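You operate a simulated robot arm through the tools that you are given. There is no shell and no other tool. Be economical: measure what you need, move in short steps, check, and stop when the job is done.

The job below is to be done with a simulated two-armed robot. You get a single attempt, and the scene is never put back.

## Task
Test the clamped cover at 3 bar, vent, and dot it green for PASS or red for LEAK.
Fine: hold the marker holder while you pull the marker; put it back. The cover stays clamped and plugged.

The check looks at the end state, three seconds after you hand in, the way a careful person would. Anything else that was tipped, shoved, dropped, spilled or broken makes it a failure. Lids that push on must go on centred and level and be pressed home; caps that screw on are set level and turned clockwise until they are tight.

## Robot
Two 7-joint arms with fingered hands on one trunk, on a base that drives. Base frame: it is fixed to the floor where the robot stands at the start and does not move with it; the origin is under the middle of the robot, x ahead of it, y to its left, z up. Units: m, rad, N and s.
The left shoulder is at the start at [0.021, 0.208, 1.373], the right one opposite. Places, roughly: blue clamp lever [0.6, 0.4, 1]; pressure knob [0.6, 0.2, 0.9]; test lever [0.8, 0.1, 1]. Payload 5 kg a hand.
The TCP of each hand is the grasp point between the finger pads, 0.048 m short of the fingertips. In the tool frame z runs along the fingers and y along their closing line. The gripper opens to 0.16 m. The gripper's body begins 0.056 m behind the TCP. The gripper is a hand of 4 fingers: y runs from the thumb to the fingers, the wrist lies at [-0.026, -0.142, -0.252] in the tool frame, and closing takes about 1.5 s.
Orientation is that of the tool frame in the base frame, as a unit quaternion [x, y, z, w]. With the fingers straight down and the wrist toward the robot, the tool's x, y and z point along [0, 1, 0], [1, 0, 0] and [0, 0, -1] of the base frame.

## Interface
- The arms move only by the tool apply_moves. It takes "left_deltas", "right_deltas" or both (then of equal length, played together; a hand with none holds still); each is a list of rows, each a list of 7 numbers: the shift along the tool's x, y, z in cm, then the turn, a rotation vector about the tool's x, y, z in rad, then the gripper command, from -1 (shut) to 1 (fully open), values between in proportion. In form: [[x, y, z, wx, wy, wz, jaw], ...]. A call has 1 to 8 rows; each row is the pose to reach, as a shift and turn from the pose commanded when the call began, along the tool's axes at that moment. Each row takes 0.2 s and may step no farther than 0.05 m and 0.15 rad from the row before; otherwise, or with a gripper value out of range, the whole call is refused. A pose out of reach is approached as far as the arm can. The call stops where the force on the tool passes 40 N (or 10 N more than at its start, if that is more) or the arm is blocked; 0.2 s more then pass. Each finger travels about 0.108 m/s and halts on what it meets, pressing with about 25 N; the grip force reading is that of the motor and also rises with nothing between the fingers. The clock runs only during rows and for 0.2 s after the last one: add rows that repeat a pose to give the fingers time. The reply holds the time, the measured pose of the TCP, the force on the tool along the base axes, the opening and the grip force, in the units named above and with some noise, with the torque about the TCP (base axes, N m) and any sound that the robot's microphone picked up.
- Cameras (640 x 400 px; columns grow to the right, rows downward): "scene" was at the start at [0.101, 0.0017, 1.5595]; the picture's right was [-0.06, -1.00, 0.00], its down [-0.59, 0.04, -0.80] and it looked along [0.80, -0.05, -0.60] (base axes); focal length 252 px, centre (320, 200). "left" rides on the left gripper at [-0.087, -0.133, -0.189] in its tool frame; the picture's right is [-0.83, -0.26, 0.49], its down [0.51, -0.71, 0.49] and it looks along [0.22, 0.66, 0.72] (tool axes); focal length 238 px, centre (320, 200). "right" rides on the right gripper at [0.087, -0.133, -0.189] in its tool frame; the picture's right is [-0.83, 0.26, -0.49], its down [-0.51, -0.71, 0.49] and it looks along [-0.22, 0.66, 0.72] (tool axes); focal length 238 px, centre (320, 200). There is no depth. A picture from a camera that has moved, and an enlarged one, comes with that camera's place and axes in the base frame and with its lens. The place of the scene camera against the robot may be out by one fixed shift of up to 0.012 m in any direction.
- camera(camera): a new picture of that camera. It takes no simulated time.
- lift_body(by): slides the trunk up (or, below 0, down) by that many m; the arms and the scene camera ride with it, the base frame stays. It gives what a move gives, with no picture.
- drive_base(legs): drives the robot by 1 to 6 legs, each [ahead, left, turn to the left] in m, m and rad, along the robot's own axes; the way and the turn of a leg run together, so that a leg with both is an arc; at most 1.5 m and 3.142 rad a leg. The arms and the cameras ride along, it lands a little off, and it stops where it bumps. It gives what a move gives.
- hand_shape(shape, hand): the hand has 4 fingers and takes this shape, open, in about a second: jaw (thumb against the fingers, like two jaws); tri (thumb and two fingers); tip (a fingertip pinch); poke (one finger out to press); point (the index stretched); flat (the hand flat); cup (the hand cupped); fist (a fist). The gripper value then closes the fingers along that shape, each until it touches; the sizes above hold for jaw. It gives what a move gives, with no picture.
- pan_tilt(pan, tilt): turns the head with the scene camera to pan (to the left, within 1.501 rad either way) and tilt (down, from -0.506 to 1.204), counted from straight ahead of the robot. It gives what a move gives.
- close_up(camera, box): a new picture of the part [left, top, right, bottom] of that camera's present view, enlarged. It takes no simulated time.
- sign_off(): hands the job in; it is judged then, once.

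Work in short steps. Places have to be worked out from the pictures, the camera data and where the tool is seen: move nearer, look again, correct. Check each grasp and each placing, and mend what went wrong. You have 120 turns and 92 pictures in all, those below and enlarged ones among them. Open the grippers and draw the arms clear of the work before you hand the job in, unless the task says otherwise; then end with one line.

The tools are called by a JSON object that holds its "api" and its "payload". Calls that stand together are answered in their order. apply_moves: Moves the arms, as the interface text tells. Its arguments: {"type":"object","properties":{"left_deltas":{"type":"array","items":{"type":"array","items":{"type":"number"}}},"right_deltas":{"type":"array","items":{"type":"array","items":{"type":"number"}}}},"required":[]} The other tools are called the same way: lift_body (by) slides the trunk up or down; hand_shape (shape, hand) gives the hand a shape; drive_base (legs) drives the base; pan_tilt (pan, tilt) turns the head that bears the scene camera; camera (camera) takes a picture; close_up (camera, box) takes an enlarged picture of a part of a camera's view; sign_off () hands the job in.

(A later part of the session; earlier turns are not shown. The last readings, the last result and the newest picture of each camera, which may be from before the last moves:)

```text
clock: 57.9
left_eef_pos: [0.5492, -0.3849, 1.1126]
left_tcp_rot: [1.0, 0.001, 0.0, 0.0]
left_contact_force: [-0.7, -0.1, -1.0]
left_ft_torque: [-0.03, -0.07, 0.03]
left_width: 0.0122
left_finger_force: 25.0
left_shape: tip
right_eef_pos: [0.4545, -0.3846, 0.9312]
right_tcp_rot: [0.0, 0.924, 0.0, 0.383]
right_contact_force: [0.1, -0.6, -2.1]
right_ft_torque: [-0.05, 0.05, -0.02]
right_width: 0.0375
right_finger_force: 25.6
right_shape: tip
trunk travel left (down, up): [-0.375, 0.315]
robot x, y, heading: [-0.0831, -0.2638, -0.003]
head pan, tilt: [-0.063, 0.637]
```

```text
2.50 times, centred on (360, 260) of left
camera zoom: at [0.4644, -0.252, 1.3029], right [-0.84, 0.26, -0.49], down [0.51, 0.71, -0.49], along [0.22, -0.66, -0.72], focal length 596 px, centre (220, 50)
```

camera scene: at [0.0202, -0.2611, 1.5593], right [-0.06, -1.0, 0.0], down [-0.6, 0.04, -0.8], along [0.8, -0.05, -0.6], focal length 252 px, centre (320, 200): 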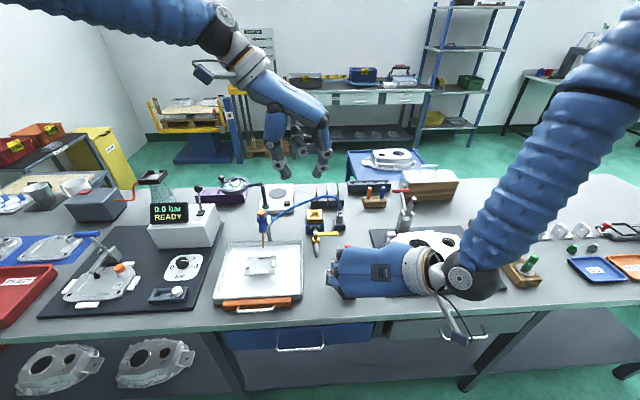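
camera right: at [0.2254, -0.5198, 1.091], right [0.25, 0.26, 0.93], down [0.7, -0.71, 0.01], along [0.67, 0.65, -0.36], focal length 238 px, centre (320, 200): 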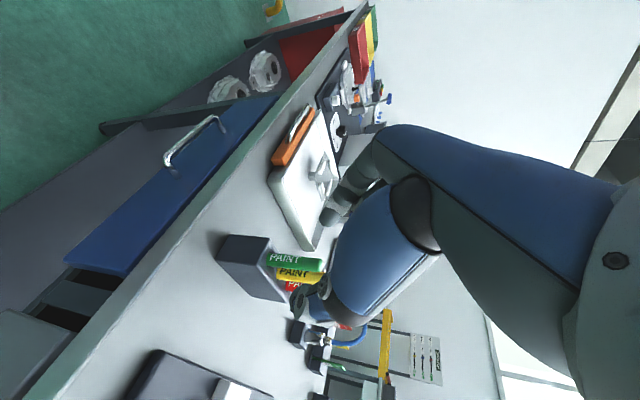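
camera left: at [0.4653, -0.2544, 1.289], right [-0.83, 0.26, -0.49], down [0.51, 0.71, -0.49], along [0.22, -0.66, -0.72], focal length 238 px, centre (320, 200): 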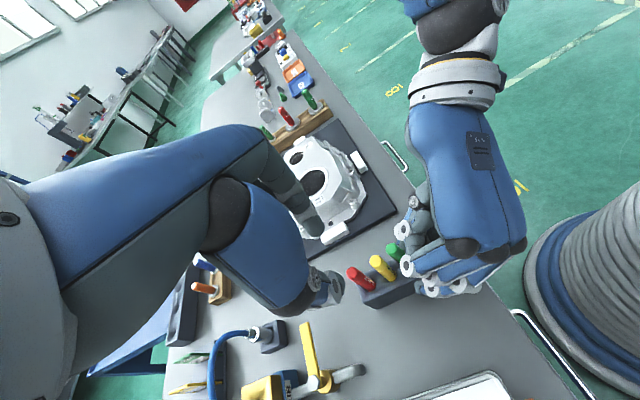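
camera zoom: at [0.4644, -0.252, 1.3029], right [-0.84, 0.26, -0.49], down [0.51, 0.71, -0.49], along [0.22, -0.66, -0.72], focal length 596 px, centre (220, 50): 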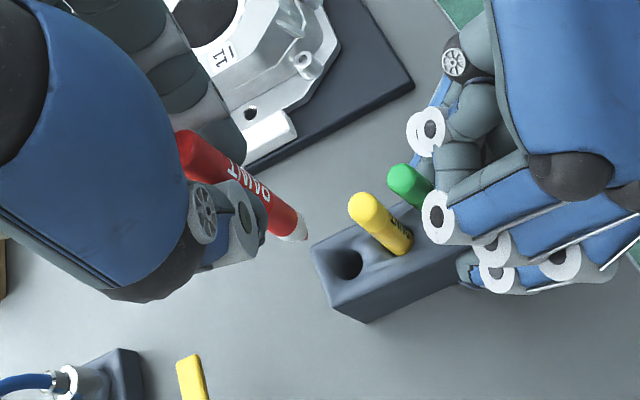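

Marker is out with a clean vertical hold, tip about 0.12–0.125 m below the TCP. The right hand keeps holding the block; I lift the left hand high and carry it toward the cover, yawing back 1.2 rad.

{"api": "apply_moves", "payload": {"left_deltas": [[0, 0, -4, 0, 0, -0.15, -1], [0, 0, -8, 0, 0, -0.3, -1], [-1, -1, -12, 0, 0, -0.45, -1], [-2, -3, -16, 0, 0, -0.6, -1], [-3, -6.5, -18.7, 0, 0, -0.75, -1], [-4, -10.5, -18.7, 0, 0, -0.9, -1], [-4.9, -14.5, -18.7, 0, 0, -1.05, -1], [-4.9, -18.5, -18.7, 0, 0, -1.2, -1]]}}

{"api": "apply_moves", "payload": {"left_deltas": [[4.4, -1.6, 0, 0, 0, 0, -1], [8.8, -3.2, 0, 0, 0, 0, -1], [13.2, -4.8, 0, 0, 0, 0, -1], [17.6, -6.4, 0, 0, 0, 0, -1], [22, -8, 0, 0, 0, 0, -1], [26.4, -9.6, 0, 0, 0, 0, -1], [30.8, -11.2, 0, 0, 0, 0, -1], [35.2, -12.8, 0, 0, 0, 0, -1]]}}

{"api": "camera", "payload": {"camera": "scene"}}

```text
clock: 59.7
left_eef_pos: [0.5017, -0.201, 1.3047]
left_tcp_rot: [0.824, 0.566, 0.0, 0.0]
left_contact_force: [-0.3, 0.8, -0.7]
left_ft_torque: [-0.05, -0.01, 0.04]
left_width: 0.0124
left_finger_force: 25.2
left_shape: tip
right_eef_pos: [0.454, -0.3837, 0.931]
right_tcp_rot: [0.002, 0.924, 0.0, 0.383]
right_contact_force: [0.4, 0.3, -1.2]
right_ft_torque: [0.01, 0.01, -0.01]
right_width: 0.0377
right_finger_force: 25.0
right_shape: tip
trunk travel left (down, up): [-0.375, 0.315]
robot x, y, heading: [-0.0787, -0.2626, -0.004]
head pan, tilt: [-0.063, 0.637]
```

```text
clock: 61.5
left_eef_pos: [0.5091, 0.1808, 1.2996]
left_tcp_rot: [0.825, 0.565, -0.002, 0.002]
left_contact_force: [-0.9, 2.1, -0.5]
left_ft_torque: [-0.22, -0.05, 0.0]
left_width: 0.0122
left_finger_force: 25.1
left_shape: tip
right_eef_pos: [0.4538, -0.3822, 0.9309]
right_tcp_rot: [-0.001, 0.924, -0.002, 0.383]
right_contact_force: [-0.8, 2.5, -1.2]
right_ft_torque: [-0.23, 0.07, -0.15]
right_width: 0.0378
right_finger_force: 25.2
right_shape: tip
trunk travel left (down, up): [-0.375, 0.315]
robot x, y, heading: [-0.0827, -0.2686, -0.005]
head pan, tilt: [-0.063, 0.637]
```

```text
30 pictures are left
camera scene: at [0.0187, -0.2568, 1.5593], right [-0.06, -1.0, 0.0], down [-0.59, 0.03, -0.8], along [0.8, -0.05, -0.6], focal length 252 px, centre (320, 200)
```

scene: 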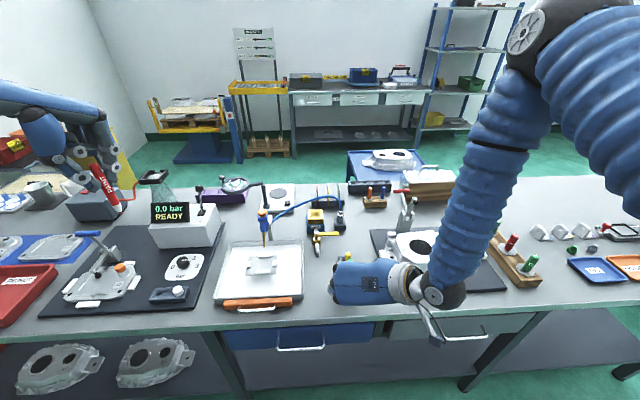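

Continue to above the cover's free area, around (0.52, 0.372).

{"api": "apply_moves", "payload": {"left_deltas": [[3.6, -1.2, 0, 0, 0, 0, -1], [7.2, -2.4, 0, 0, 0, 0, -1], [10.8, -3.6, 0, 0, 0, 0, -1], [14.4, -4.8, 0, 0, 0, 0, -1], [18.2, -5.9, 3, 0, 0, 0, -1], [18.2, -5.9, 6, 0, 0, 0, -1], [18.2, -5.9, 10, 0, 0, 0, -1], [18.2, -5.9, 13, 0, 0, 0, -1]]}}

{"api": "camera", "payload": {"camera": "left"}}

{"api": "close_up", "payload": {"camera": "scene", "box": [40, 180, 200, 320]}}

```text
clock: 63.3
left_eef_pos: [0.5178, 0.3678, 1.1707]
left_tcp_rot: [0.825, 0.565, 0.0, 0.0]
left_contact_force: [0.5, 0.5, 1.2]
left_ft_torque: [0.04, 0.02, 0.0]
left_width: 0.0123
left_finger_force: 24.9
left_shape: tip
right_eef_pos: [0.4545, -0.3842, 0.9306]
right_tcp_rot: [0.0, 0.924, -0.001, 0.383]
right_contact_force: [0.0, 0.7, -0.7]
right_ft_torque: [0.04, 0.04, -0.02]
right_width: 0.038
right_finger_force: 25.6
right_shape: tip
trunk travel left (down, up): [-0.375, 0.315]
robot x, y, heading: [-0.0817, -0.264, -0.0]
head pan, tilt: [-0.063, 0.637]
```

```text
29 pictures are left
camera left: at [0.3638, 0.3354, 1.3604], right [-0.54, -0.68, -0.49], down [-0.48, 0.73, -0.49], along [0.69, -0.03, -0.72], focal length 238 px, centre (320, 200)
```

left: 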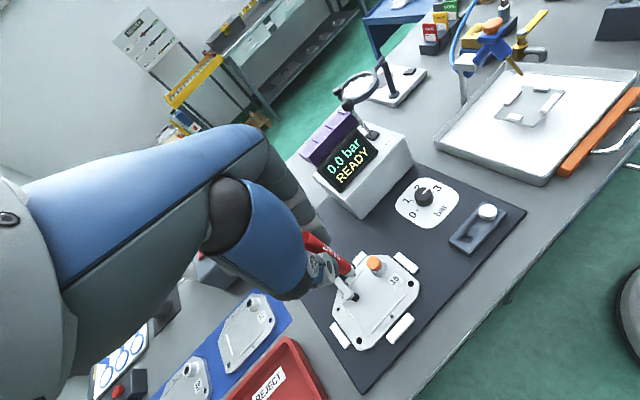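

```text
2.86 times, centred on (120, 250) of scene
camera zoom: at [0.0191, -0.2612, 1.5595], right [-0.06, -1.0, 0.0], down [-0.59, 0.04, -0.8], along [0.8, -0.05, -0.6], focal length 720 px, centre (891, 57)
```

zoom: 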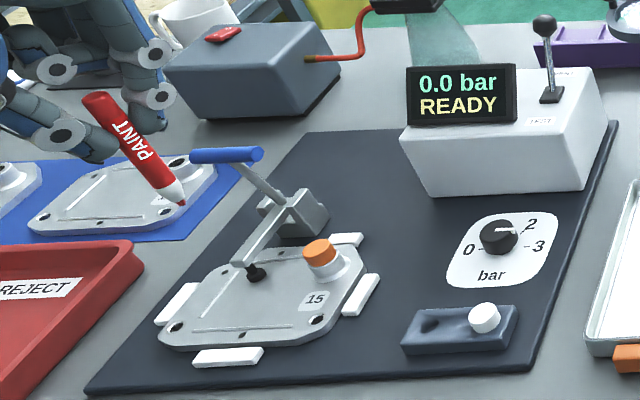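

Tip hangs over the free patch left of tag 15, tip z ≈ 1.04. I lower 9 cm and check clearances.

{"api": "apply_moves", "payload": {"left_deltas": [[0, 0, 3, 0, 0, 0, -1], [0, 0, 6, 0, 0, 0, -1], [0, 0, 9, 0, 0, 0, -1], [0, 0, 9, 0, 0, 0, -1]]}}

{"api": "close_up", "payload": {"camera": "left", "box": [260, 200, 440, 360]}}

{"api": "close_up", "payload": {"camera": "scene", "box": [50, 210, 150, 310]}}

```text
clock: 64.3
left_eef_pos: [0.5169, 0.3671, 1.0817]
left_tcp_rot: [0.825, 0.566, 0.0, 0.0]
left_contact_force: [-0.3, 0.0, 0.2]
left_ft_torque: [0.01, -0.03, 0.02]
left_width: 0.0123
left_finger_force: 25.2
left_shape: tip
right_eef_pos: [0.4548, -0.3836, 0.9299]
right_tcp_rot: [0.0, 0.924, 0.001, 0.382]
right_contact_force: [-0.3, 0.3, -1.5]
right_ft_torque: [0.01, 0.02, 0.02]
right_width: 0.0377
right_finger_force: 25.8
right_shape: tip
trunk travel left (down, up): [-0.375, 0.315]
robot x, y, heading: [-0.0822, -0.2649, -0.004]
head pan, tilt: [-0.063, 0.637]
```

```text
2.50 times, centred on (350, 280) of left
camera zoom: at [0.3634, 0.3341, 1.2713], right [-0.54, -0.68, -0.49], down [-0.48, 0.73, -0.49], along [0.69, -0.03, -0.72], focal length 596 px, centre (245, 0)
```

zoom: 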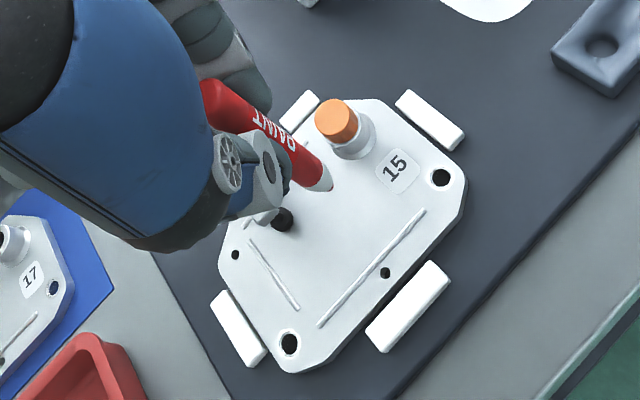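

```text
4.00 times, centred on (100, 260) of scene
camera zoom: at [0.0183, -0.2615, 1.5595], right [-0.06, -1.0, 0.0], down [-0.59, 0.04, -0.8], along [0.8, -0.05, -0.6], focal length 1008 px, centre (1200, -40)
```

zoom: 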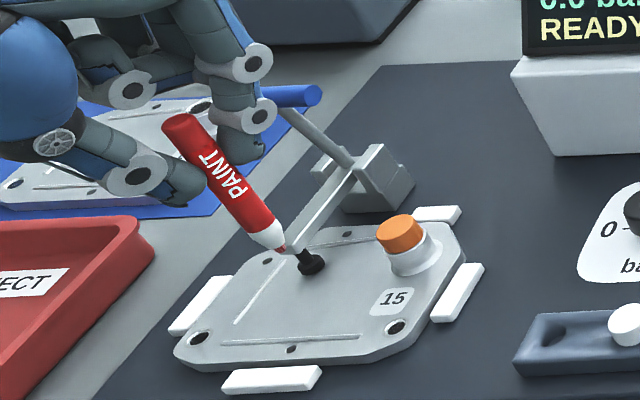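

Clearances look fine. I lower 4.5 cm, then continue in small steps watching the force.

{"api": "apply_moves", "payload": {"left_deltas": [[0, 0, 2, 0, 0, 0, -1], [0, 0, 3.5, 0, 0, 0, -1], [0, 0, 4.5, 0, 0, 0, -1]]}}

{"api": "close_up", "payload": {"camera": "left", "box": [260, 220, 400, 330]}}

{"api": "close_up", "payload": {"camera": "scene", "box": [60, 210, 140, 310]}}

```text
clock: 65.1
left_eef_pos: [0.5203, 0.3689, 1.0361]
left_tcp_rot: [0.825, 0.565, 0.0, 0.0]
left_contact_force: [-0.2, 0.0, -0.3]
left_ft_torque: [0.01, 0.06, 0.01]
left_width: 0.0124
left_finger_force: 24.7
left_shape: tip
right_eef_pos: [0.4539, -0.384, 0.9304]
right_tcp_rot: [0.001, 0.924, 0.0, 0.382]
right_contact_force: [0.0, 0.5, -0.3]
right_ft_torque: [0.02, 0.04, 0.0]
right_width: 0.0381
right_finger_force: 24.6
right_shape: tip
trunk travel left (down, up): [-0.375, 0.315]
robot x, y, heading: [-0.0818, -0.2615, 0.001]
head pan, tilt: [-0.063, 0.637]
```

```text
3.64 times, centred on (330, 275) of left
camera zoom: at [0.3646, 0.3365, 1.2252], right [-0.54, -0.68, -0.49], down [-0.48, 0.73, -0.49], along [0.69, -0.03, -0.72], focal length 867 px, centre (284, -73)
```

zoom: 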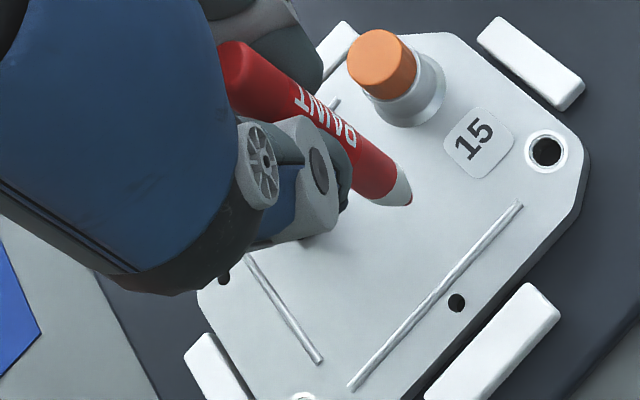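

```text
4.00 times, centred on (100, 260) of scene
camera zoom: at [0.0193, -0.261, 1.5594], right [-0.06, -1.0, 0.0], down [-0.59, 0.04, -0.8], along [0.8, -0.05, -0.6], focal length 1008 px, centre (1200, -40)
```

zoom: 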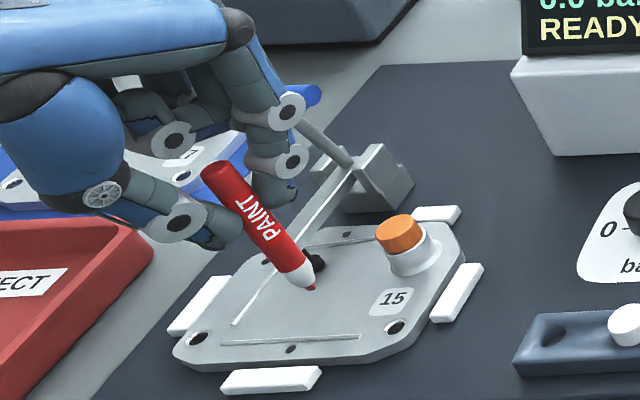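

Tip is 1–2.5 cm above the surface. I lower 1 cm.

{"api": "apply_moves", "payload": {"left_deltas": [[0, 0, 0.4, 0, 0, 0, -1], [0, 0, 0.8, 0, 0, 0, -1], [0, 0, 1.0, 0, 0, 0, -1]]}}

{"api": "apply_moves", "payload": {"left_deltas": [[0, 0, 0.3, 0, 0, 0, -1], [0, 0, 0.3, 0, 0, 0, -1]]}}

{"api": "close_up", "payload": {"camera": "scene", "box": [80, 230, 140, 300]}}

```text
clock: 65.9
left_eef_pos: [0.5187, 0.3676, 1.0256]
left_tcp_rot: [0.825, 0.565, 0.0, 0.0]
left_contact_force: [-0.2, -0.2, -0.7]
left_ft_torque: [0.0, 0.0, 0.0]
left_width: 0.0125
left_finger_force: 25.4
left_shape: tip
right_eef_pos: [0.4538, -0.3849, 0.9305]
right_tcp_rot: [0.0, 0.924, 0.0, 0.384]
right_contact_force: [-0.7, 0.4, -1.5]
right_ft_torque: [0.03, 0.03, 0.0]
right_width: 0.0379
right_finger_force: 25.3
right_shape: tip
trunk travel left (down, up): [-0.375, 0.315]
robot x, y, heading: [-0.0771, -0.2593, -0.001]
head pan, tilt: [-0.063, 0.637]
```

```text
clock: 66.5
left_eef_pos: [0.5188, 0.3668, 1.0233]
left_tcp_rot: [0.825, 0.565, 0.0, 0.0]
left_contact_force: [0.6, -0.6, 0.2]
left_ft_torque: [-0.02, -0.01, 0.02]
left_width: 0.0121
left_finger_force: 24.7
left_shape: tip
right_eef_pos: [0.4545, -0.383, 0.9296]
right_tcp_rot: [0.001, 0.924, 0.0, 0.382]
right_contact_force: [0.0, -0.5, -1.0]
right_ft_torque: [-0.02, 0.02, 0.0]
right_width: 0.0378
right_finger_force: 24.9
right_shape: tip
trunk travel left (down, up): [-0.375, 0.315]
robot x, y, heading: [-0.0839, -0.2639, -0.004]
head pan, tilt: [-0.063, 0.637]
```

```text
5.71 times, centred on (110, 265) of scene
camera zoom: at [0.0188, -0.2613, 1.5595], right [-0.06, -1.0, 0.0], down [-0.59, 0.04, -0.8], along [0.8, -0.05, -0.6], focal length 1439 px, centre (1520, -171)
```

zoom: 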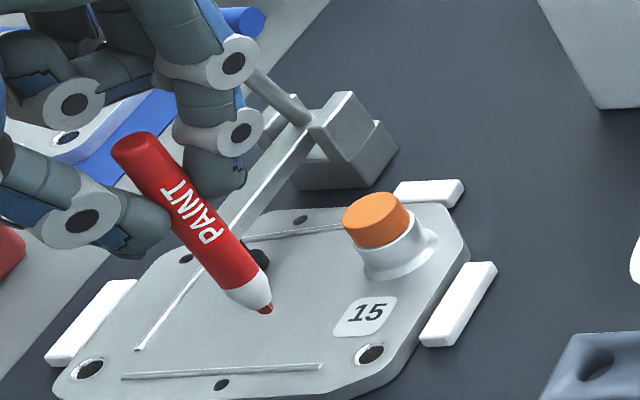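

Still no contact force. I continue down in small steps.

{"api": "apply_moves", "payload": {"left_deltas": [[0, 0, 0.2, 0, 0, 0, -1], [0, 0, 0.4, 0, 0, 0, -1]]}}

{"api": "apply_moves", "payload": {"left_deltas": [[0, 0, 0.2, 0, 0, 0, -1], [0, 0, 0.3, 0, 0, 0, -1]]}}

{"api": "close_up", "payload": {"camera": "scene", "box": [90, 250, 130, 300]}}

```text
clock: 67.1
left_eef_pos: [0.5202, 0.367, 1.0196]
left_tcp_rot: [0.825, 0.565, -0.001, 0.0]
left_contact_force: [0.5, 0.6, -0.9]
left_ft_torque: [0.0, 0.01, 0.01]
left_width: 0.0121
left_finger_force: 24.9
left_shape: tip
right_eef_pos: [0.4536, -0.3855, 0.9298]
right_tcp_rot: [0.001, 0.924, -0.001, 0.382]
right_contact_force: [-0.5, 0.1, -0.9]
right_ft_torque: [0.03, 0.06, 0.02]
right_width: 0.0377
right_finger_force: 25.1
right_shape: tip
trunk travel left (down, up): [-0.375, 0.315]
robot x, y, heading: [-0.0805, -0.2635, -0.003]
head pan, tilt: [-0.063, 0.637]
```

```text
clock: 67.7
left_eef_pos: [0.52, 0.3672, 1.0171]
left_tcp_rot: [0.825, 0.565, 0.0, 0.0]
left_contact_force: [-0.2, -0.4, -0.5]
left_ft_torque: [-0.02, 0.01, 0.01]
left_width: 0.0122
left_finger_force: 25.4
left_shape: tip
right_eef_pos: [0.455, -0.3845, 0.9306]
right_tcp_rot: [0.001, 0.924, -0.001, 0.383]
right_contact_force: [0.0, -1.0, -1.1]
right_ft_torque: [0.01, 0.06, 0.03]
right_width: 0.0381
right_finger_force: 25.6
right_shape: tip
trunk travel left (down, up): [-0.375, 0.315]
robot x, y, heading: [-0.0841, -0.2637, 0.004]
head pan, tilt: [-0.063, 0.637]
```

```text
8.00 times, centred on (110, 275) of scene
camera zoom: at [0.019, -0.2615, 1.5595], right [-0.06, -1.0, 0.0], down [-0.59, 0.04, -0.8], along [0.8, -0.05, -0.6], focal length 2015 px, centre (2000, -400)
```

zoom: 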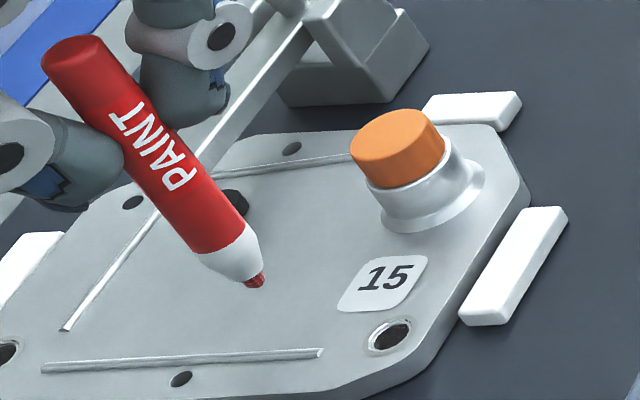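

Still above. Continue lowering.

{"api": "apply_moves", "payload": {"left_deltas": [[0, 0, 0.2, 0, 0, 0, -1], [0, 0, 0.4, 0, 0, 0, -1]]}}

{"api": "apply_moves", "payload": {"left_deltas": [[0, 0, 0.2, 0, 0, 0, -1], [0, 0, 0.3, 0, 0, 0, -1]]}}

{"api": "close_up", "payload": {"camera": "left", "box": [300, 220, 400, 300]}}

```text
clock: 68.3
left_eef_pos: [0.5204, 0.3674, 1.0118]
left_tcp_rot: [0.825, 0.565, 0.0, -0.001]
left_contact_force: [0.2, -0.1, 0.5]
left_ft_torque: [0.02, -0.02, 0.01]
left_width: 0.0122
left_finger_force: 25.2
left_shape: tip
right_eef_pos: [0.4544, -0.3847, 0.9297]
right_tcp_rot: [0.001, 0.924, 0.0, 0.383]
right_contact_force: [0.1, -0.4, -0.4]
right_ft_torque: [0.0, 0.04, -0.01]
right_width: 0.0379
right_finger_force: 24.7
right_shape: tip
trunk travel left (down, up): [-0.375, 0.315]
robot x, y, heading: [-0.0839, -0.261, 0.001]
head pan, tilt: [-0.063, 0.637]
```

```text
clock: 68.9
left_eef_pos: [0.5206, 0.3678, 1.0095]
left_tcp_rot: [0.825, 0.565, -0.001, 0.0]
left_contact_force: [-0.1, 0.5, 0.4]
left_ft_torque: [-0.02, -0.04, 0.01]
left_width: 0.012
left_finger_force: 25.5
left_shape: tip
right_eef_pos: [0.4543, -0.3832, 0.9309]
right_tcp_rot: [0.0, 0.924, 0.0, 0.382]
right_contact_force: [-0.8, 0.1, -0.1]
right_ft_torque: [-0.03, 0.04, 0.02]
right_width: 0.0376
right_finger_force: 25.2
right_shape: tip
trunk travel left (down, up): [-0.375, 0.315]
robot x, y, heading: [-0.0842, -0.2663, 0.001]
head pan, tilt: [-0.063, 0.637]
```

```text
5.00 times, centred on (350, 260) of left
camera zoom: at [0.3661, 0.335, 1.1991], right [-0.54, -0.68, -0.49], down [-0.48, 0.73, -0.49], along [0.69, -0.03, -0.72], focal length 1192 px, centre (170, -100)
```

zoom: 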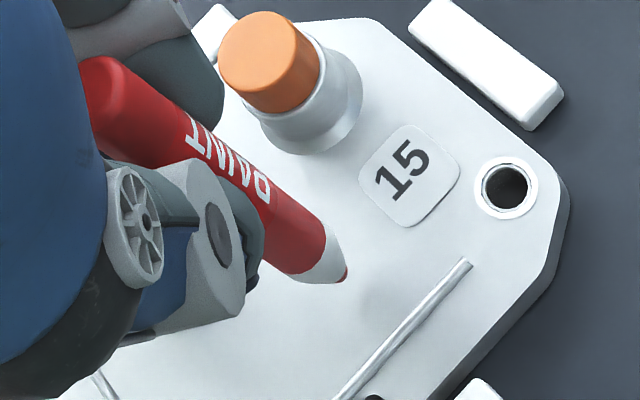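

Surface estimates near z 0.875, tip about 0.884. Continue down.

{"api": "apply_moves", "payload": {"left_deltas": [[0, 0, 0.2, 0, 0, 0, -1], [0, 0, 0.4, 0, 0, 0, -1]]}}

{"api": "apply_moves", "payload": {"left_deltas": [[0, 0, 0.15, 0, 0, 0, -1], [0, 0, 0.25, 0, 0, 0, -1]]}}

{"api": "close_up", "payload": {"camera": "left", "box": [300, 220, 400, 300]}}

```text
clock: 69.5
left_eef_pos: [0.5189, 0.3678, 1.0059]
left_tcp_rot: [0.825, 0.565, -0.001, 0.0]
left_contact_force: [0.5, -0.1, -0.8]
left_ft_torque: [0.0, -0.01, -0.01]
left_width: 0.0122
left_finger_force: 25.3
left_shape: tip
right_eef_pos: [0.4537, -0.3846, 0.9306]
right_tcp_rot: [0.001, 0.924, 0.0, 0.383]
right_contact_force: [-0.1, -0.8, -0.9]
right_ft_torque: [-0.02, 0.07, 0.01]
right_width: 0.0379
right_finger_force: 25.4
right_shape: tip
trunk travel left (down, up): [-0.375, 0.315]
robot x, y, heading: [-0.0829, -0.2652, -0.0]
head pan, tilt: [-0.063, 0.637]
```

```text
clock: 70.1
left_eef_pos: [0.5198, 0.3672, 1.0022]
left_tcp_rot: [0.825, 0.565, 0.001, -0.001]
left_contact_force: [0.3, 0.1, 0.5]
left_ft_torque: [-0.01, -0.02, -0.01]
left_width: 0.0124
left_finger_force: 24.7
left_shape: tip
right_eef_pos: [0.455, -0.3844, 0.9312]
right_tcp_rot: [0.001, 0.924, -0.001, 0.383]
right_contact_force: [0.1, -0.5, -0.7]
right_ft_torque: [0.02, 0.01, 0.04]
right_width: 0.0376
right_finger_force: 25.2
right_shape: tip
trunk travel left (down, up): [-0.375, 0.315]
robot x, y, heading: [-0.0827, -0.2625, -0.003]
head pan, tilt: [-0.063, 0.637]
```

```text
5.00 times, centred on (350, 260) of left
camera zoom: at [0.3654, 0.3351, 1.1923], right [-0.54, -0.68, -0.49], down [-0.48, 0.73, -0.49], along [0.69, -0.03, -0.72], focal length 1192 px, centre (170, -100)
```

zoom: 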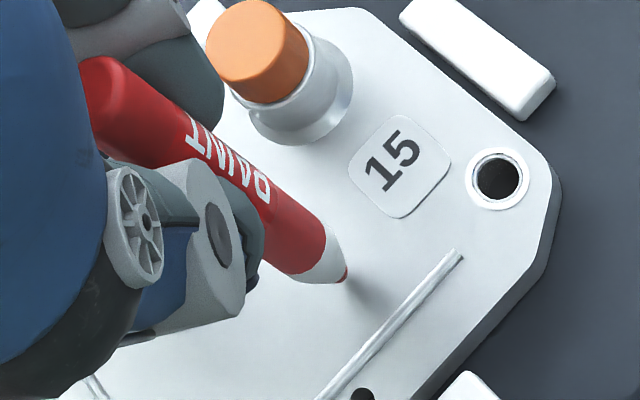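

Shadow nearly meets the tip. Lower in 2–3 mm steps.

{"api": "apply_moves", "payload": {"left_deltas": [[0, 0, 0.15, 0, 0, 0, -1], [0, 0, 0.3, 0, 0, 0, -1]]}}

{"api": "apply_moves", "payload": {"left_deltas": [[0, 0, 0.1, 0, 0, 0, -1], [0, 0, 0.2, 0, 0, 0, -1]]}}

{"api": "apply_moves", "payload": {"left_deltas": [[0, 0, 0.1, 0, 0, 0, -1], [0, 0, 0.2, 0, 0, 0, -1]]}}

{"api": "close_up", "payload": {"camera": "left", "box": [300, 220, 400, 300]}}

```text
clock: 70.7
left_eef_pos: [0.5197, 0.3675, 0.9999]
left_tcp_rot: [0.825, 0.565, 0.0, 0.0]
left_contact_force: [-0.9, -0.1, 0.9]
left_ft_torque: [-0.01, -0.01, -0.02]
left_width: 0.0122
left_finger_force: 24.8
left_shape: tip
right_eef_pos: [0.4539, -0.3836, 0.9306]
right_tcp_rot: [0.001, 0.924, 0.0, 0.383]
right_contact_force: [1.7, 0.5, -0.6]
right_ft_torque: [0.06, 0.04, 0.01]
right_width: 0.0379
right_finger_force: 24.7
right_shape: tip
trunk travel left (down, up): [-0.375, 0.315]
robot x, y, heading: [-0.0801, -0.2607, -0.0]
head pan, tilt: [-0.063, 0.637]
```

```text
clock: 71.3
left_eef_pos: [0.5193, 0.3664, 0.9983]
left_tcp_rot: [0.825, 0.565, 0.001, 0.0]
left_contact_force: [-0.1, 0.9, 12.0]
left_ft_torque: [-0.03, -0.04, -0.03]
left_width: 0.0129
left_finger_force: 24.9
left_shape: tip
right_eef_pos: [0.4546, -0.3849, 0.93]
right_tcp_rot: [0.001, 0.924, 0.0, 0.383]
right_contact_force: [-0.3, 0.2, -1.3]
right_ft_torque: [0.05, 0.04, 0.02]
right_width: 0.0376
right_finger_force: 24.9
right_shape: tip
trunk travel left (down, up): [-0.375, 0.315]
robot x, y, heading: [-0.0801, -0.2615, 0.003]
head pan, tilt: [-0.063, 0.637]
```

```text
clock: 71.9
left_eef_pos: [0.5199, 0.3653, 0.9988]
left_tcp_rot: [0.825, 0.565, 0.002, 0.002]
left_contact_force: [1.1, -0.6, 25.7]
left_ft_torque: [-0.03, 0.01, 0.02]
left_width: 0.0131
left_finger_force: 25.0
left_shape: tip
right_eef_pos: [0.4525, -0.3859, 0.932]
right_tcp_rot: [0.001, 0.924, -0.001, 0.383]
right_contact_force: [0.6, -0.1, -0.9]
right_ft_torque: [0.03, 0.03, 0.02]
right_width: 0.0379
right_finger_force: 24.8
right_shape: tip
trunk travel left (down, up): [-0.375, 0.315]
robot x, y, heading: [-0.0797, -0.266, 0.001]
head pan, tilt: [-0.063, 0.637]
```

```text
5.00 times, centred on (350, 260) of left
camera zoom: at [0.3654, 0.3332, 1.1876], right [-0.54, -0.68, -0.49], down [-0.48, 0.73, -0.49], along [0.69, -0.03, -0.72], focal length 1192 px, centre (170, -100)
```

zoom: 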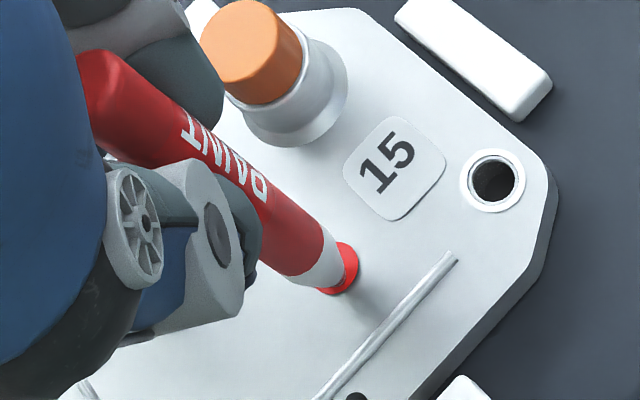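

A clear red dot is on the cover. I lift straight up.

{"api": "apply_moves", "payload": {"left_deltas": [[0, 0, -2, 0, 0, 0, -1], [0, 0, -6, 0, 0, 0, -1], [0, 0, -10, 0, 0, 0, -1], [0, 0, -14, 0, 0, 0, -1], [0, 0, -18, 0, 0, 0, -1], [0, 0, -22, 0, 0, 0, -1], [0, 0, -26, 0, 0, 0, -1], [0, 0, -30, 0, 0, 0, -1]]}}

{"api": "apply_moves", "payload": {"left_deltas": [[-3.5, 1.2, 0, 0, 0, 0, -1], [-7.5, 2.6, 0, 0, 0, 0, -1], [-11.5, 4, 0, 0, 0, 0, -1], [-15.5, 5.4, 0, 0, 0, 0, -1], [-19.5, 6.8, 0, 0, 0, 0, -1], [-23.5, 8.2, 0, 0, 0, 0, -1], [-27.5, 9.6, 0, 0, 0, 0, -1]]}}

{"api": "apply_moves", "payload": {"left_deltas": [[-3.5, 1.2, 0, 0, 0, 0, -1], [-7.5, 2.6, 0, 0, 0, 0, -1], [-11.5, 4, 0, 0, 0, 0, -1], [-15.5, 5.4, 0, 0, 0, 0, -1], [-19.5, 6.8, 0, 0, 0, 0, -1], [-23.5, 8.2, 0, 0, 0, 0, -1], [-26, 9.2, 0, 0, 0, 0, -1]]}}

{"api": "apply_moves", "payload": {"left_deltas": [[0, 0, 0, 0, 0, 0.15, -1], [0, 0, 0, 0, 0, 0.3, -1], [0, 0, 0, 0, 0, 0.45, -1], [0, 0, 0, 0, 0, 0.6, -1], [0, 0, 0, 0, 0, 0.75, -1], [0, 0, 0, 0, 0, 0.9, -1], [0, 0, 0, 0, 0, 1.05, -1], [0, 0, 0, 0, 0, 1.2, -1]]}}

{"api": "camera", "payload": {"camera": "scene"}}

```text
clock: 73.7
left_eef_pos: [0.5172, 0.3654, 1.2938]
left_tcp_rot: [0.826, 0.564, -0.001, -0.001]
left_contact_force: [-1.0, -1.4, -1.2]
left_ft_torque: [0.1, -0.08, 0.02]
left_width: 0.0128
left_finger_force: 25.8
left_shape: tip
right_eef_pos: [0.4535, -0.3853, 0.9293]
right_tcp_rot: [0.001, 0.924, 0.0, 0.383]
right_contact_force: [-1.0, -1.2, -2.4]
right_ft_torque: [0.08, 0.0, -0.01]
right_width: 0.0378
right_finger_force: 24.8
right_shape: tip
trunk travel left (down, up): [-0.375, 0.315]
robot x, y, heading: [-0.086, -0.2587, 0.001]
head pan, tilt: [-0.063, 0.637]
```

```text
clock: 75.3
left_eef_pos: [0.5095, 0.0766, 1.2948]
left_tcp_rot: [0.825, 0.565, 0.001, 0.0]
left_contact_force: [-0.2, -0.3, -0.3]
left_ft_torque: [0.1, 0.0, 0.03]
left_width: 0.0125
left_finger_force: 24.8
left_shape: tip
right_eef_pos: [0.4538, -0.3849, 0.9299]
right_tcp_rot: [0.001, 0.924, 0.0, 0.383]
right_contact_force: [0.5, -0.2, -1.2]
right_ft_torque: [0.04, 0.01, 0.04]
right_width: 0.0377
right_finger_force: 25.3
right_shape: tip
trunk travel left (down, up): [-0.375, 0.315]
robot x, y, heading: [-0.0845, -0.2658, -0.004]
head pan, tilt: [-0.063, 0.637]
```

```text
clock: 76.9
left_eef_pos: [0.5039, -0.2027, 1.2969]
left_tcp_rot: [0.825, 0.564, -0.001, 0.0]
left_contact_force: [0.8, 0.2, 0.4]
left_ft_torque: [0.06, 0.06, -0.02]
left_width: 0.0129
left_finger_force: 24.7
left_shape: tip
right_eef_pos: [0.4547, -0.3855, 0.9301]
right_tcp_rot: [0.002, 0.924, 0.0, 0.382]
right_contact_force: [0.1, -0.2, -1.7]
right_ft_torque: [0.01, 0.0, 0.03]
right_width: 0.0378
right_finger_force: 24.8
right_shape: tip
trunk travel left (down, up): [-0.375, 0.315]
robot x, y, heading: [-0.0832, -0.2621, 0.0]
head pan, tilt: [-0.063, 0.637]
```

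```text
clock: 78.7
left_eef_pos: [0.5003, -0.1997, 1.2949]
left_tcp_rot: [1.0, -0.001, 0.0, 0.0]
left_contact_force: [0.7, 0.0, -0.1]
left_ft_torque: [0.04, 0.02, -0.05]
left_width: 0.0128
left_finger_force: 24.7
left_shape: tip
right_eef_pos: [0.4534, -0.3845, 0.9286]
right_tcp_rot: [0.0, 0.924, 0.0, 0.382]
right_contact_force: [0.3, 0.5, -1.8]
right_ft_torque: [0.01, 0.03, 0.01]
right_width: 0.0383
right_finger_force: 25.0
right_shape: tip
trunk travel left (down, up): [-0.375, 0.315]
robot x, y, heading: [-0.0798, -0.2646, -0.004]
head pan, tilt: [-0.063, 0.637]
```

```text
18 pictures are left
camera scene: at [0.0198, -0.2617, 1.5595], right [-0.06, -1.0, 0.0], down [-0.59, 0.04, -0.8], along [0.8, -0.05, -0.6], focal length 252 px, centre (320, 200)
```

scene: 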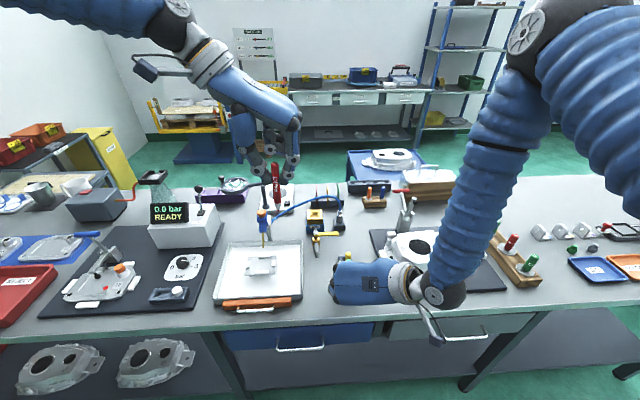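

Dot is visible on the cover. By summing my commands, the exact return to the pull-out pose is +4.84, +18.37, +18.15 cm in the tool axes; I go there and inspect.

{"api": "apply_moves", "payload": {"left_deltas": [[1.2, 4, 0, 0, 0, 0, -1], [2.4, 8, 0, 0, 0, 0, -1], [3.6, 12, 0, 0, 0, 0, -1], [4.84, 16, 0, 0, 0, 0, -1], [4.84, 18.37, 3, 0, 0, 0, -1], [4.84, 18.37, 8, 0, 0, 0, -1], [4.84, 18.37, 13, 0, 0, 0, -1], [4.84, 18.37, 17, 0, 0, 0, -1]]}}

{"api": "close_up", "payload": {"camera": "scene", "box": [300, 170, 380, 270]}}

{"api": "close_up", "payload": {"camera": "left", "box": [260, 190, 440, 330]}}

```text
clock: 80.5
left_eef_pos: [0.5488, -0.3834, 1.1274]
left_tcp_rot: [1.0, 0.0, 0.0, 0.0]
left_contact_force: [1.6, -0.5, 1.2]
left_ft_torque: [0.02, 0.07, -0.07]
left_width: 0.0127
left_finger_force: 25.2
left_shape: tip
right_eef_pos: [0.4542, -0.3848, 0.9304]
right_tcp_rot: [0.001, 0.924, 0.0, 0.382]
right_contact_force: [0.4, 0.0, -0.9]
right_ft_torque: [0.02, 0.08, 0.01]
right_width: 0.0376
right_finger_force: 25.0
right_shape: tip
trunk travel left (down, up): [-0.375, 0.315]
robot x, y, heading: [-0.0817, -0.2619, -0.002]
head pan, tilt: [-0.063, 0.637]
```

```text
4.00 times, centred on (340, 220) of scene
camera zoom: at [0.0197, -0.2615, 1.5594], right [-0.06, -1.0, 0.0], down [-0.59, 0.04, -0.8], along [0.8, -0.05, -0.6], focal length 1008 px, centre (240, 120)
```

zoom: 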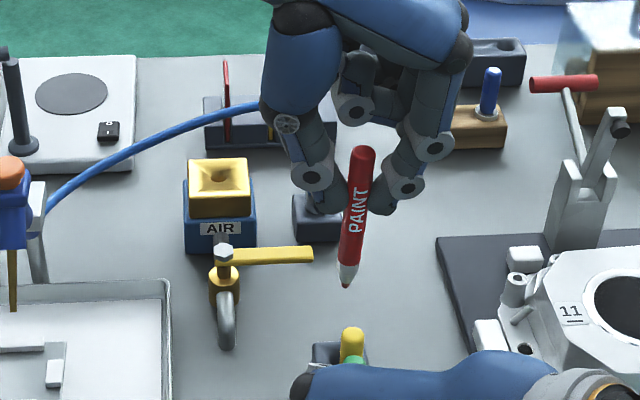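

```text
2.86 times, centred on (350, 260) of left
camera zoom: at [0.4636, -0.251, 1.3172], right [-0.83, 0.26, -0.49], down [0.51, 0.71, -0.49], along [0.22, -0.66, -0.72], focal length 681 px, centre (234, 29)
```

zoom: 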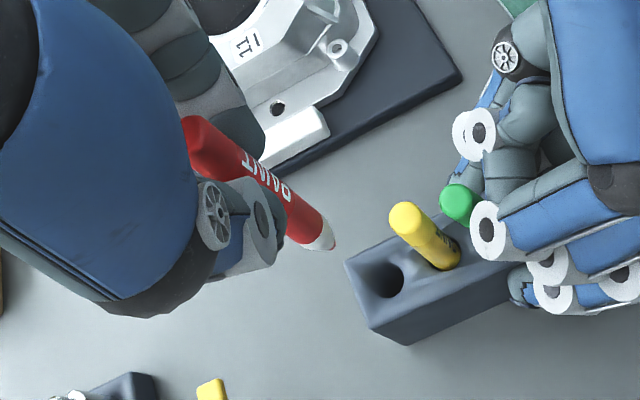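

Geometry matches the pull-out. I lower until the tip is just above the hole and check.

{"api": "apply_moves", "payload": {"left_deltas": [[0, 0, 2.5, 0, 0, 0, -1], [0, 0, 5, 0, 0, 0, -1], [0, 0, 7, 0, 0, 0, -1], [0, 0, 7, 0, 0, 0, -1]]}}

{"api": "close_up", "payload": {"camera": "scene", "box": [320, 200, 370, 270]}}

{"api": "close_up", "payload": {"camera": "left", "box": [290, 200, 410, 300]}}

```text
clock: 81.5
left_eef_pos: [0.5496, -0.3839, 1.056]
left_tcp_rot: [1.0, 0.0, 0.0, 0.0]
left_contact_force: [-0.5, -0.1, 0.4]
left_ft_torque: [0.01, -0.01, 0.02]
left_width: 0.0126
left_finger_force: 25.2
left_shape: tip
right_eef_pos: [0.4545, -0.3855, 0.9303]
right_tcp_rot: [0.001, 0.924, 0.0, 0.382]
right_contact_force: [-0.2, 0.8, -0.5]
right_ft_torque: [0.0, 0.04, -0.02]
right_width: 0.0377
right_finger_force: 25.1
right_shape: tip
trunk travel left (down, up): [-0.375, 0.315]
robot x, y, heading: [-0.0814, -0.2596, -0.003]
head pan, tilt: [-0.063, 0.637]
```

```text
5.71 times, centred on (345, 235) of scene
camera zoom: at [0.0186, -0.2618, 1.5595], right [-0.06, -1.0, 0.0], down [-0.59, 0.04, -0.8], along [0.8, -0.05, -0.6], focal length 1439 px, centre (177, 0)
```

zoom: 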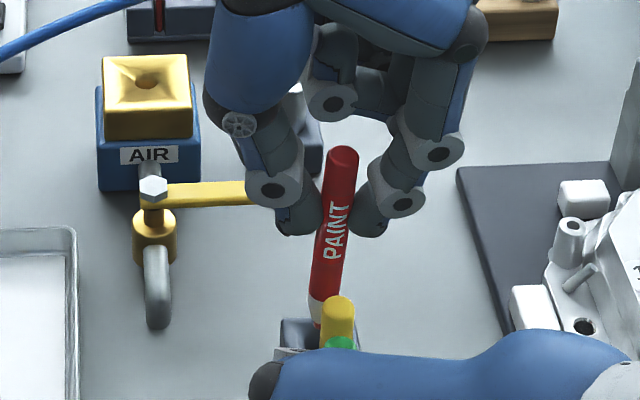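

```text
4.00 times, centred on (350, 250) of left
camera zoom: at [0.4639, -0.2513, 1.2461], right [-0.83, 0.26, -0.49], down [0.51, 0.71, -0.49], along [0.22, -0.66, -0.72], focal length 953 px, centre (200, 0)
```

zoom: 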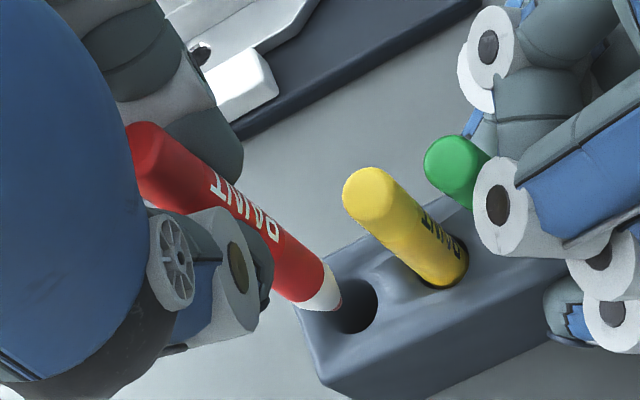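

Tip is entering over the hole as expected. I lower 3 cm slowly and check force.

{"api": "apply_moves", "payload": {"left_deltas": [[0, 0, 0.6, 0, 0, 0, -1], [0, 0, 1.2, 0, 0, 0, -1], [0, 0, 1.8, 0, 0, 0, -1], [0, 0, 2.4, 0, 0, 0, -1], [0, 0, 3, 0, 0, 0, -1]]}}

{"api": "close_up", "payload": {"camera": "left", "box": [290, 200, 410, 300]}}

```text
clock: 82.7
left_eef_pos: [0.5501, -0.3832, 1.0267]
left_tcp_rot: [1.0, 0.002, -0.001, 0.0]
left_contact_force: [0.5, 0.3, -0.9]
left_ft_torque: [0.01, -0.01, 0.0]
left_width: 0.0128
left_finger_force: 24.8
left_shape: tip
right_eef_pos: [0.4541, -0.3842, 0.9308]
right_tcp_rot: [0.001, 0.924, 0.0, 0.381]
right_contact_force: [0.3, 0.1, -1.3]
right_ft_torque: [0.0, 0.02, 0.0]
right_width: 0.0377
right_finger_force: 25.3
right_shape: tip
trunk travel left (down, up): [-0.375, 0.315]
robot x, y, heading: [-0.0829, -0.2659, -0.0]
head pan, tilt: [-0.063, 0.637]
```

```text
4.00 times, centred on (350, 250) of left
camera zoom: at [0.4638, -0.2508, 1.2157], right [-0.84, 0.26, -0.49], down [0.5, 0.71, -0.49], along [0.22, -0.66, -0.72], focal length 953 px, centre (200, 0)
```

zoom: 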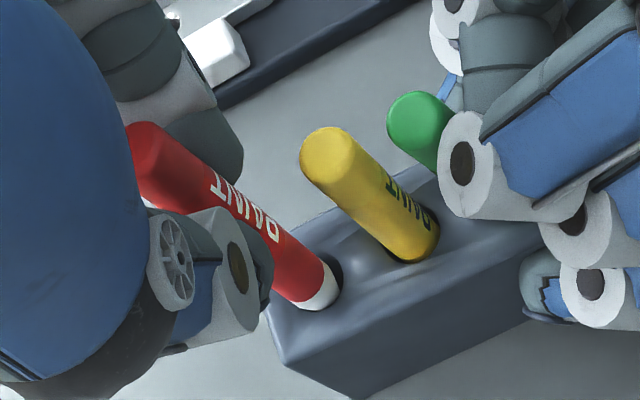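

Tip is at/in the hole with no force. Continue down to just above the original depth.

{"api": "apply_moves", "payload": {"left_deltas": [[0, 0, 0.7, 0, 0, 0, -1], [0, 0, 1.4, 0, 0, 0, -1], [0, 0, 2.1, 0, 0, 0, -1], [0, 0, 2.8, 0, 0, 0, -1], [0, 0, 3.4, 0, 0, 0, -1], [0, 0, 3.9, 0, 0, 0, -1]]}}

{"api": "close_up", "payload": {"camera": "left", "box": [290, 190, 410, 290]}}

```text
clock: 84.1
left_eef_pos: [0.5495, -0.3851, 0.9861]
left_tcp_rot: [1.0, -0.001, 0.0, 0.0]
left_contact_force: [-0.5, -0.5, -0.3]
left_ft_torque: [-0.01, 0.02, 0.0]
left_width: 0.0127
left_finger_force: 25.1
left_shape: tip
right_eef_pos: [0.4542, -0.384, 0.9296]
right_tcp_rot: [0.0, 0.924, 0.0, 0.382]
right_contact_force: [-0.2, -0.5, -0.5]
right_ft_torque: [0.02, 0.02, 0.03]
right_width: 0.0377
right_finger_force: 25.6
right_shape: tip
trunk travel left (down, up): [-0.375, 0.315]
robot x, y, heading: [-0.0878, -0.2638, 0.004]
head pan, tilt: [-0.063, 0.637]
```

```text
4.00 times, centred on (350, 240) of left
camera zoom: at [0.4636, -0.2515, 1.1757], right [-0.83, 0.26, -0.49], down [0.51, 0.71, -0.49], along [0.22, -0.66, -0.72], focal length 953 px, centre (200, 40)
```

zoom: 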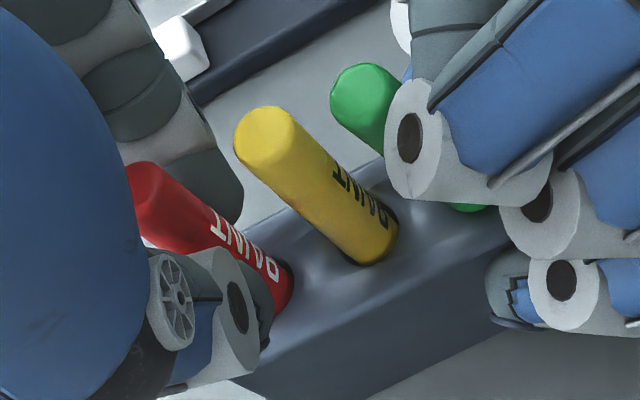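

The marker is seated in its hole. I open the left fingers and lift away.

{"api": "apply_moves", "payload": {"left_deltas": [[0, 0, 0.2, 0, 0, 0, -1], [0, 0, 0.2, 0, 0, 0, -0.8], [0, 0, 0.2, 0, 0, 0, -0.6], [0, 0, 0.2, 0, 0, 0, -0.4], [0, 0, 0.2, 0, 0, 0, -0.4]]}}

{"api": "apply_moves", "payload": {"left_deltas": [[0, 0, -2, 0, 0, 0, -0.4], [0, 0, -5, 0, 0, 0, -0.4], [0, 0, -9, 0, 0, 0, -0.4], [0, 0, -13, 0, 0, 0, -0.4], [0, -3, -17, 0, 0, 0, -0.4], [0, -6, -21, 0, 0, 0, -0.4], [0, -10, -24, 0, 0, 0, 0], [0, -14, -27, 0, 0, 0, 0]]}}

{"api": "close_up", "payload": {"camera": "left", "box": [320, 180, 460, 300]}}

```text
clock: 85.3
left_eef_pos: [0.549, -0.3844, 0.985]
left_tcp_rot: [1.0, 0.0, -0.001, 0.0]
left_contact_force: [-0.6, -0.2, 0.9]
left_ft_torque: [-0.01, -0.01, -0.01]
left_width: 0.0475
left_finger_force: 0.1
left_shape: tip
right_eef_pos: [0.4547, -0.3838, 0.9299]
right_tcp_rot: [0.001, 0.924, 0.0, 0.382]
right_contact_force: [-0.4, 0.0, -1.4]
right_ft_torque: [0.04, 0.04, -0.04]
right_width: 0.0376
right_finger_force: 24.8
right_shape: tip
trunk travel left (down, up): [-0.375, 0.315]
robot x, y, heading: [-0.0784, -0.2622, -0.0]
head pan, tilt: [-0.063, 0.637]
```

```text
clock: 87.1
left_eef_pos: [0.5499, -0.2444, 1.2539]
left_tcp_rot: [1.0, -0.002, -0.001, 0.001]
left_contact_force: [-1.4, -0.1, -1.3]
left_ft_torque: [-0.08, -0.03, 0.02]
left_width: 0.0796
left_finger_force: 0.0
left_shape: tip
right_eef_pos: [0.4525, -0.3841, 0.9311]
right_tcp_rot: [0.0, 0.924, -0.001, 0.383]
right_contact_force: [-1.7, 0.9, -1.2]
right_ft_torque: [-0.05, 0.01, -0.04]
right_width: 0.0376
right_finger_force: 24.7
right_shape: tip
trunk travel left (down, up): [-0.375, 0.315]
robot x, y, heading: [-0.0814, -0.2608, -0.004]
head pan, tilt: [-0.063, 0.637]
```

```text
3.33 times, centred on (390, 240) of left
camera zoom: at [0.464, -0.1108, 1.4433], right [-0.83, 0.26, -0.49], down [0.51, 0.71, -0.49], along [0.22, -0.66, -0.72], focal length 794 px, centre (87, 67)
```

zoom: 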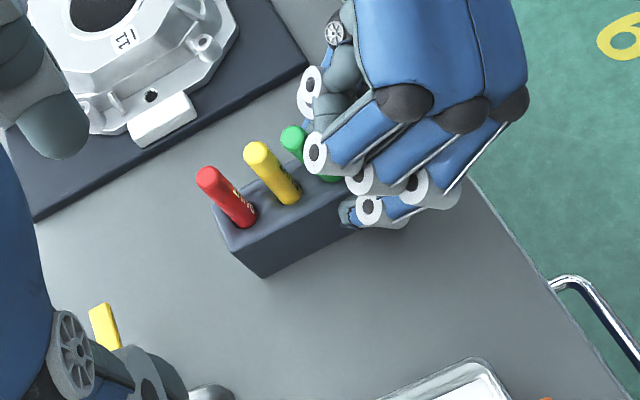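

Red marker is back, upright. Now I open the right hand and retreat along its approach path.

{"api": "apply_moves", "payload": {"right_deltas": [[0, 0, 0, 0, 0, 0, -0.6], [0, 0, 0, 0, 0, 0, -0.3], [0, 0, 0, 0, 0, 0, 0], [0, 0, 0, 0, 0, 0, 0.1], [-0.5, 0, -1.5, 0, 0, 0, 0.1], [-0.9, 0, -2.9, 0, 0, 0, 0.1], [-2.2, 0, -5.1, 0, 0, 0, 0.1], [-3.9, 0, -8.9, 0, 0, 0, 0.1]]}}

{"api": "apply_moves", "payload": {"right_deltas": [[-3, 0, -3, 0, 0, 0, 0.1], [-6, 0, -6, 0, 0, 0, 0.1], [-9, 0, -9, 0, 0, 0, 0.1], [-12, -4, -11, 0, 0, 0, 0.1], [-13, -8, -12, 0, 0, 0, 0.3]]}}

{"api": "close_up", "payload": {"camera": "scene", "box": [300, 220, 400, 310]}}

{"api": "camera", "payload": {"camera": "scene"}}

```text
clock: 88.9
left_eef_pos: [0.5497, -0.2443, 1.2537]
left_tcp_rot: [1.0, 0.0, 0.001, 0.0]
left_contact_force: [-1.2, 0.7, 0.9]
left_ft_torque: [-0.06, -0.14, 0.07]
left_width: 0.0797
left_finger_force: 0.1
left_shape: tip
right_eef_pos: [0.4171, -0.386, 1.0208]
right_tcp_rot: [-0.001, 0.924, 0.0, 0.383]
right_contact_force: [-0.4, 0.1, 0.3]
right_ft_torque: [-0.01, -0.08, -0.06]
right_width: 0.0876
right_finger_force: 0.1
right_shape: tip
trunk travel left (down, up): [-0.375, 0.315]
robot x, y, heading: [-0.0831, -0.2625, 0.003]
head pan, tilt: [-0.063, 0.637]
```

```text
refused: row 4 steps farther than a row can; nothing moved
```

```text
4.44 times, centred on (350, 265) of scene
camera zoom: at [0.0166, -0.2609, 1.5597], right [-0.06, -1.0, 0.0], down [-0.59, 0.04, -0.8], along [0.8, -0.05, -0.59], focal length 1120 px, centre (187, -89)
```

zoom: 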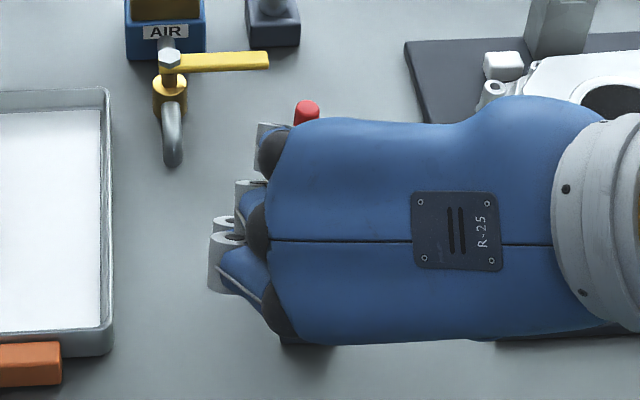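

```text
9 pictures are left
camera scene: at [0.0166, -0.2609, 1.5597], right [-0.06, -1.0, 0.0], down [-0.59, 0.04, -0.8], along [0.8, -0.05, -0.59], focal length 252 px, centre (320, 200)
```

scene: 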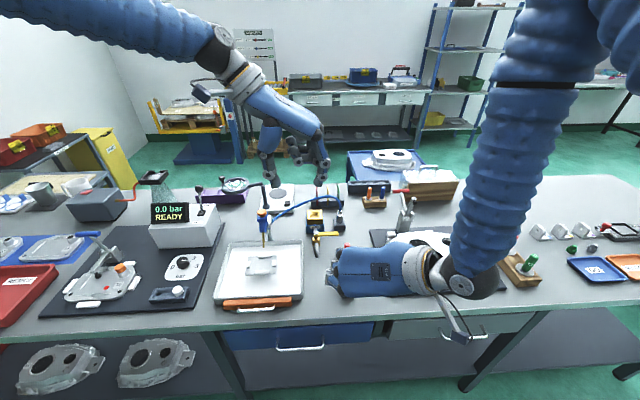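

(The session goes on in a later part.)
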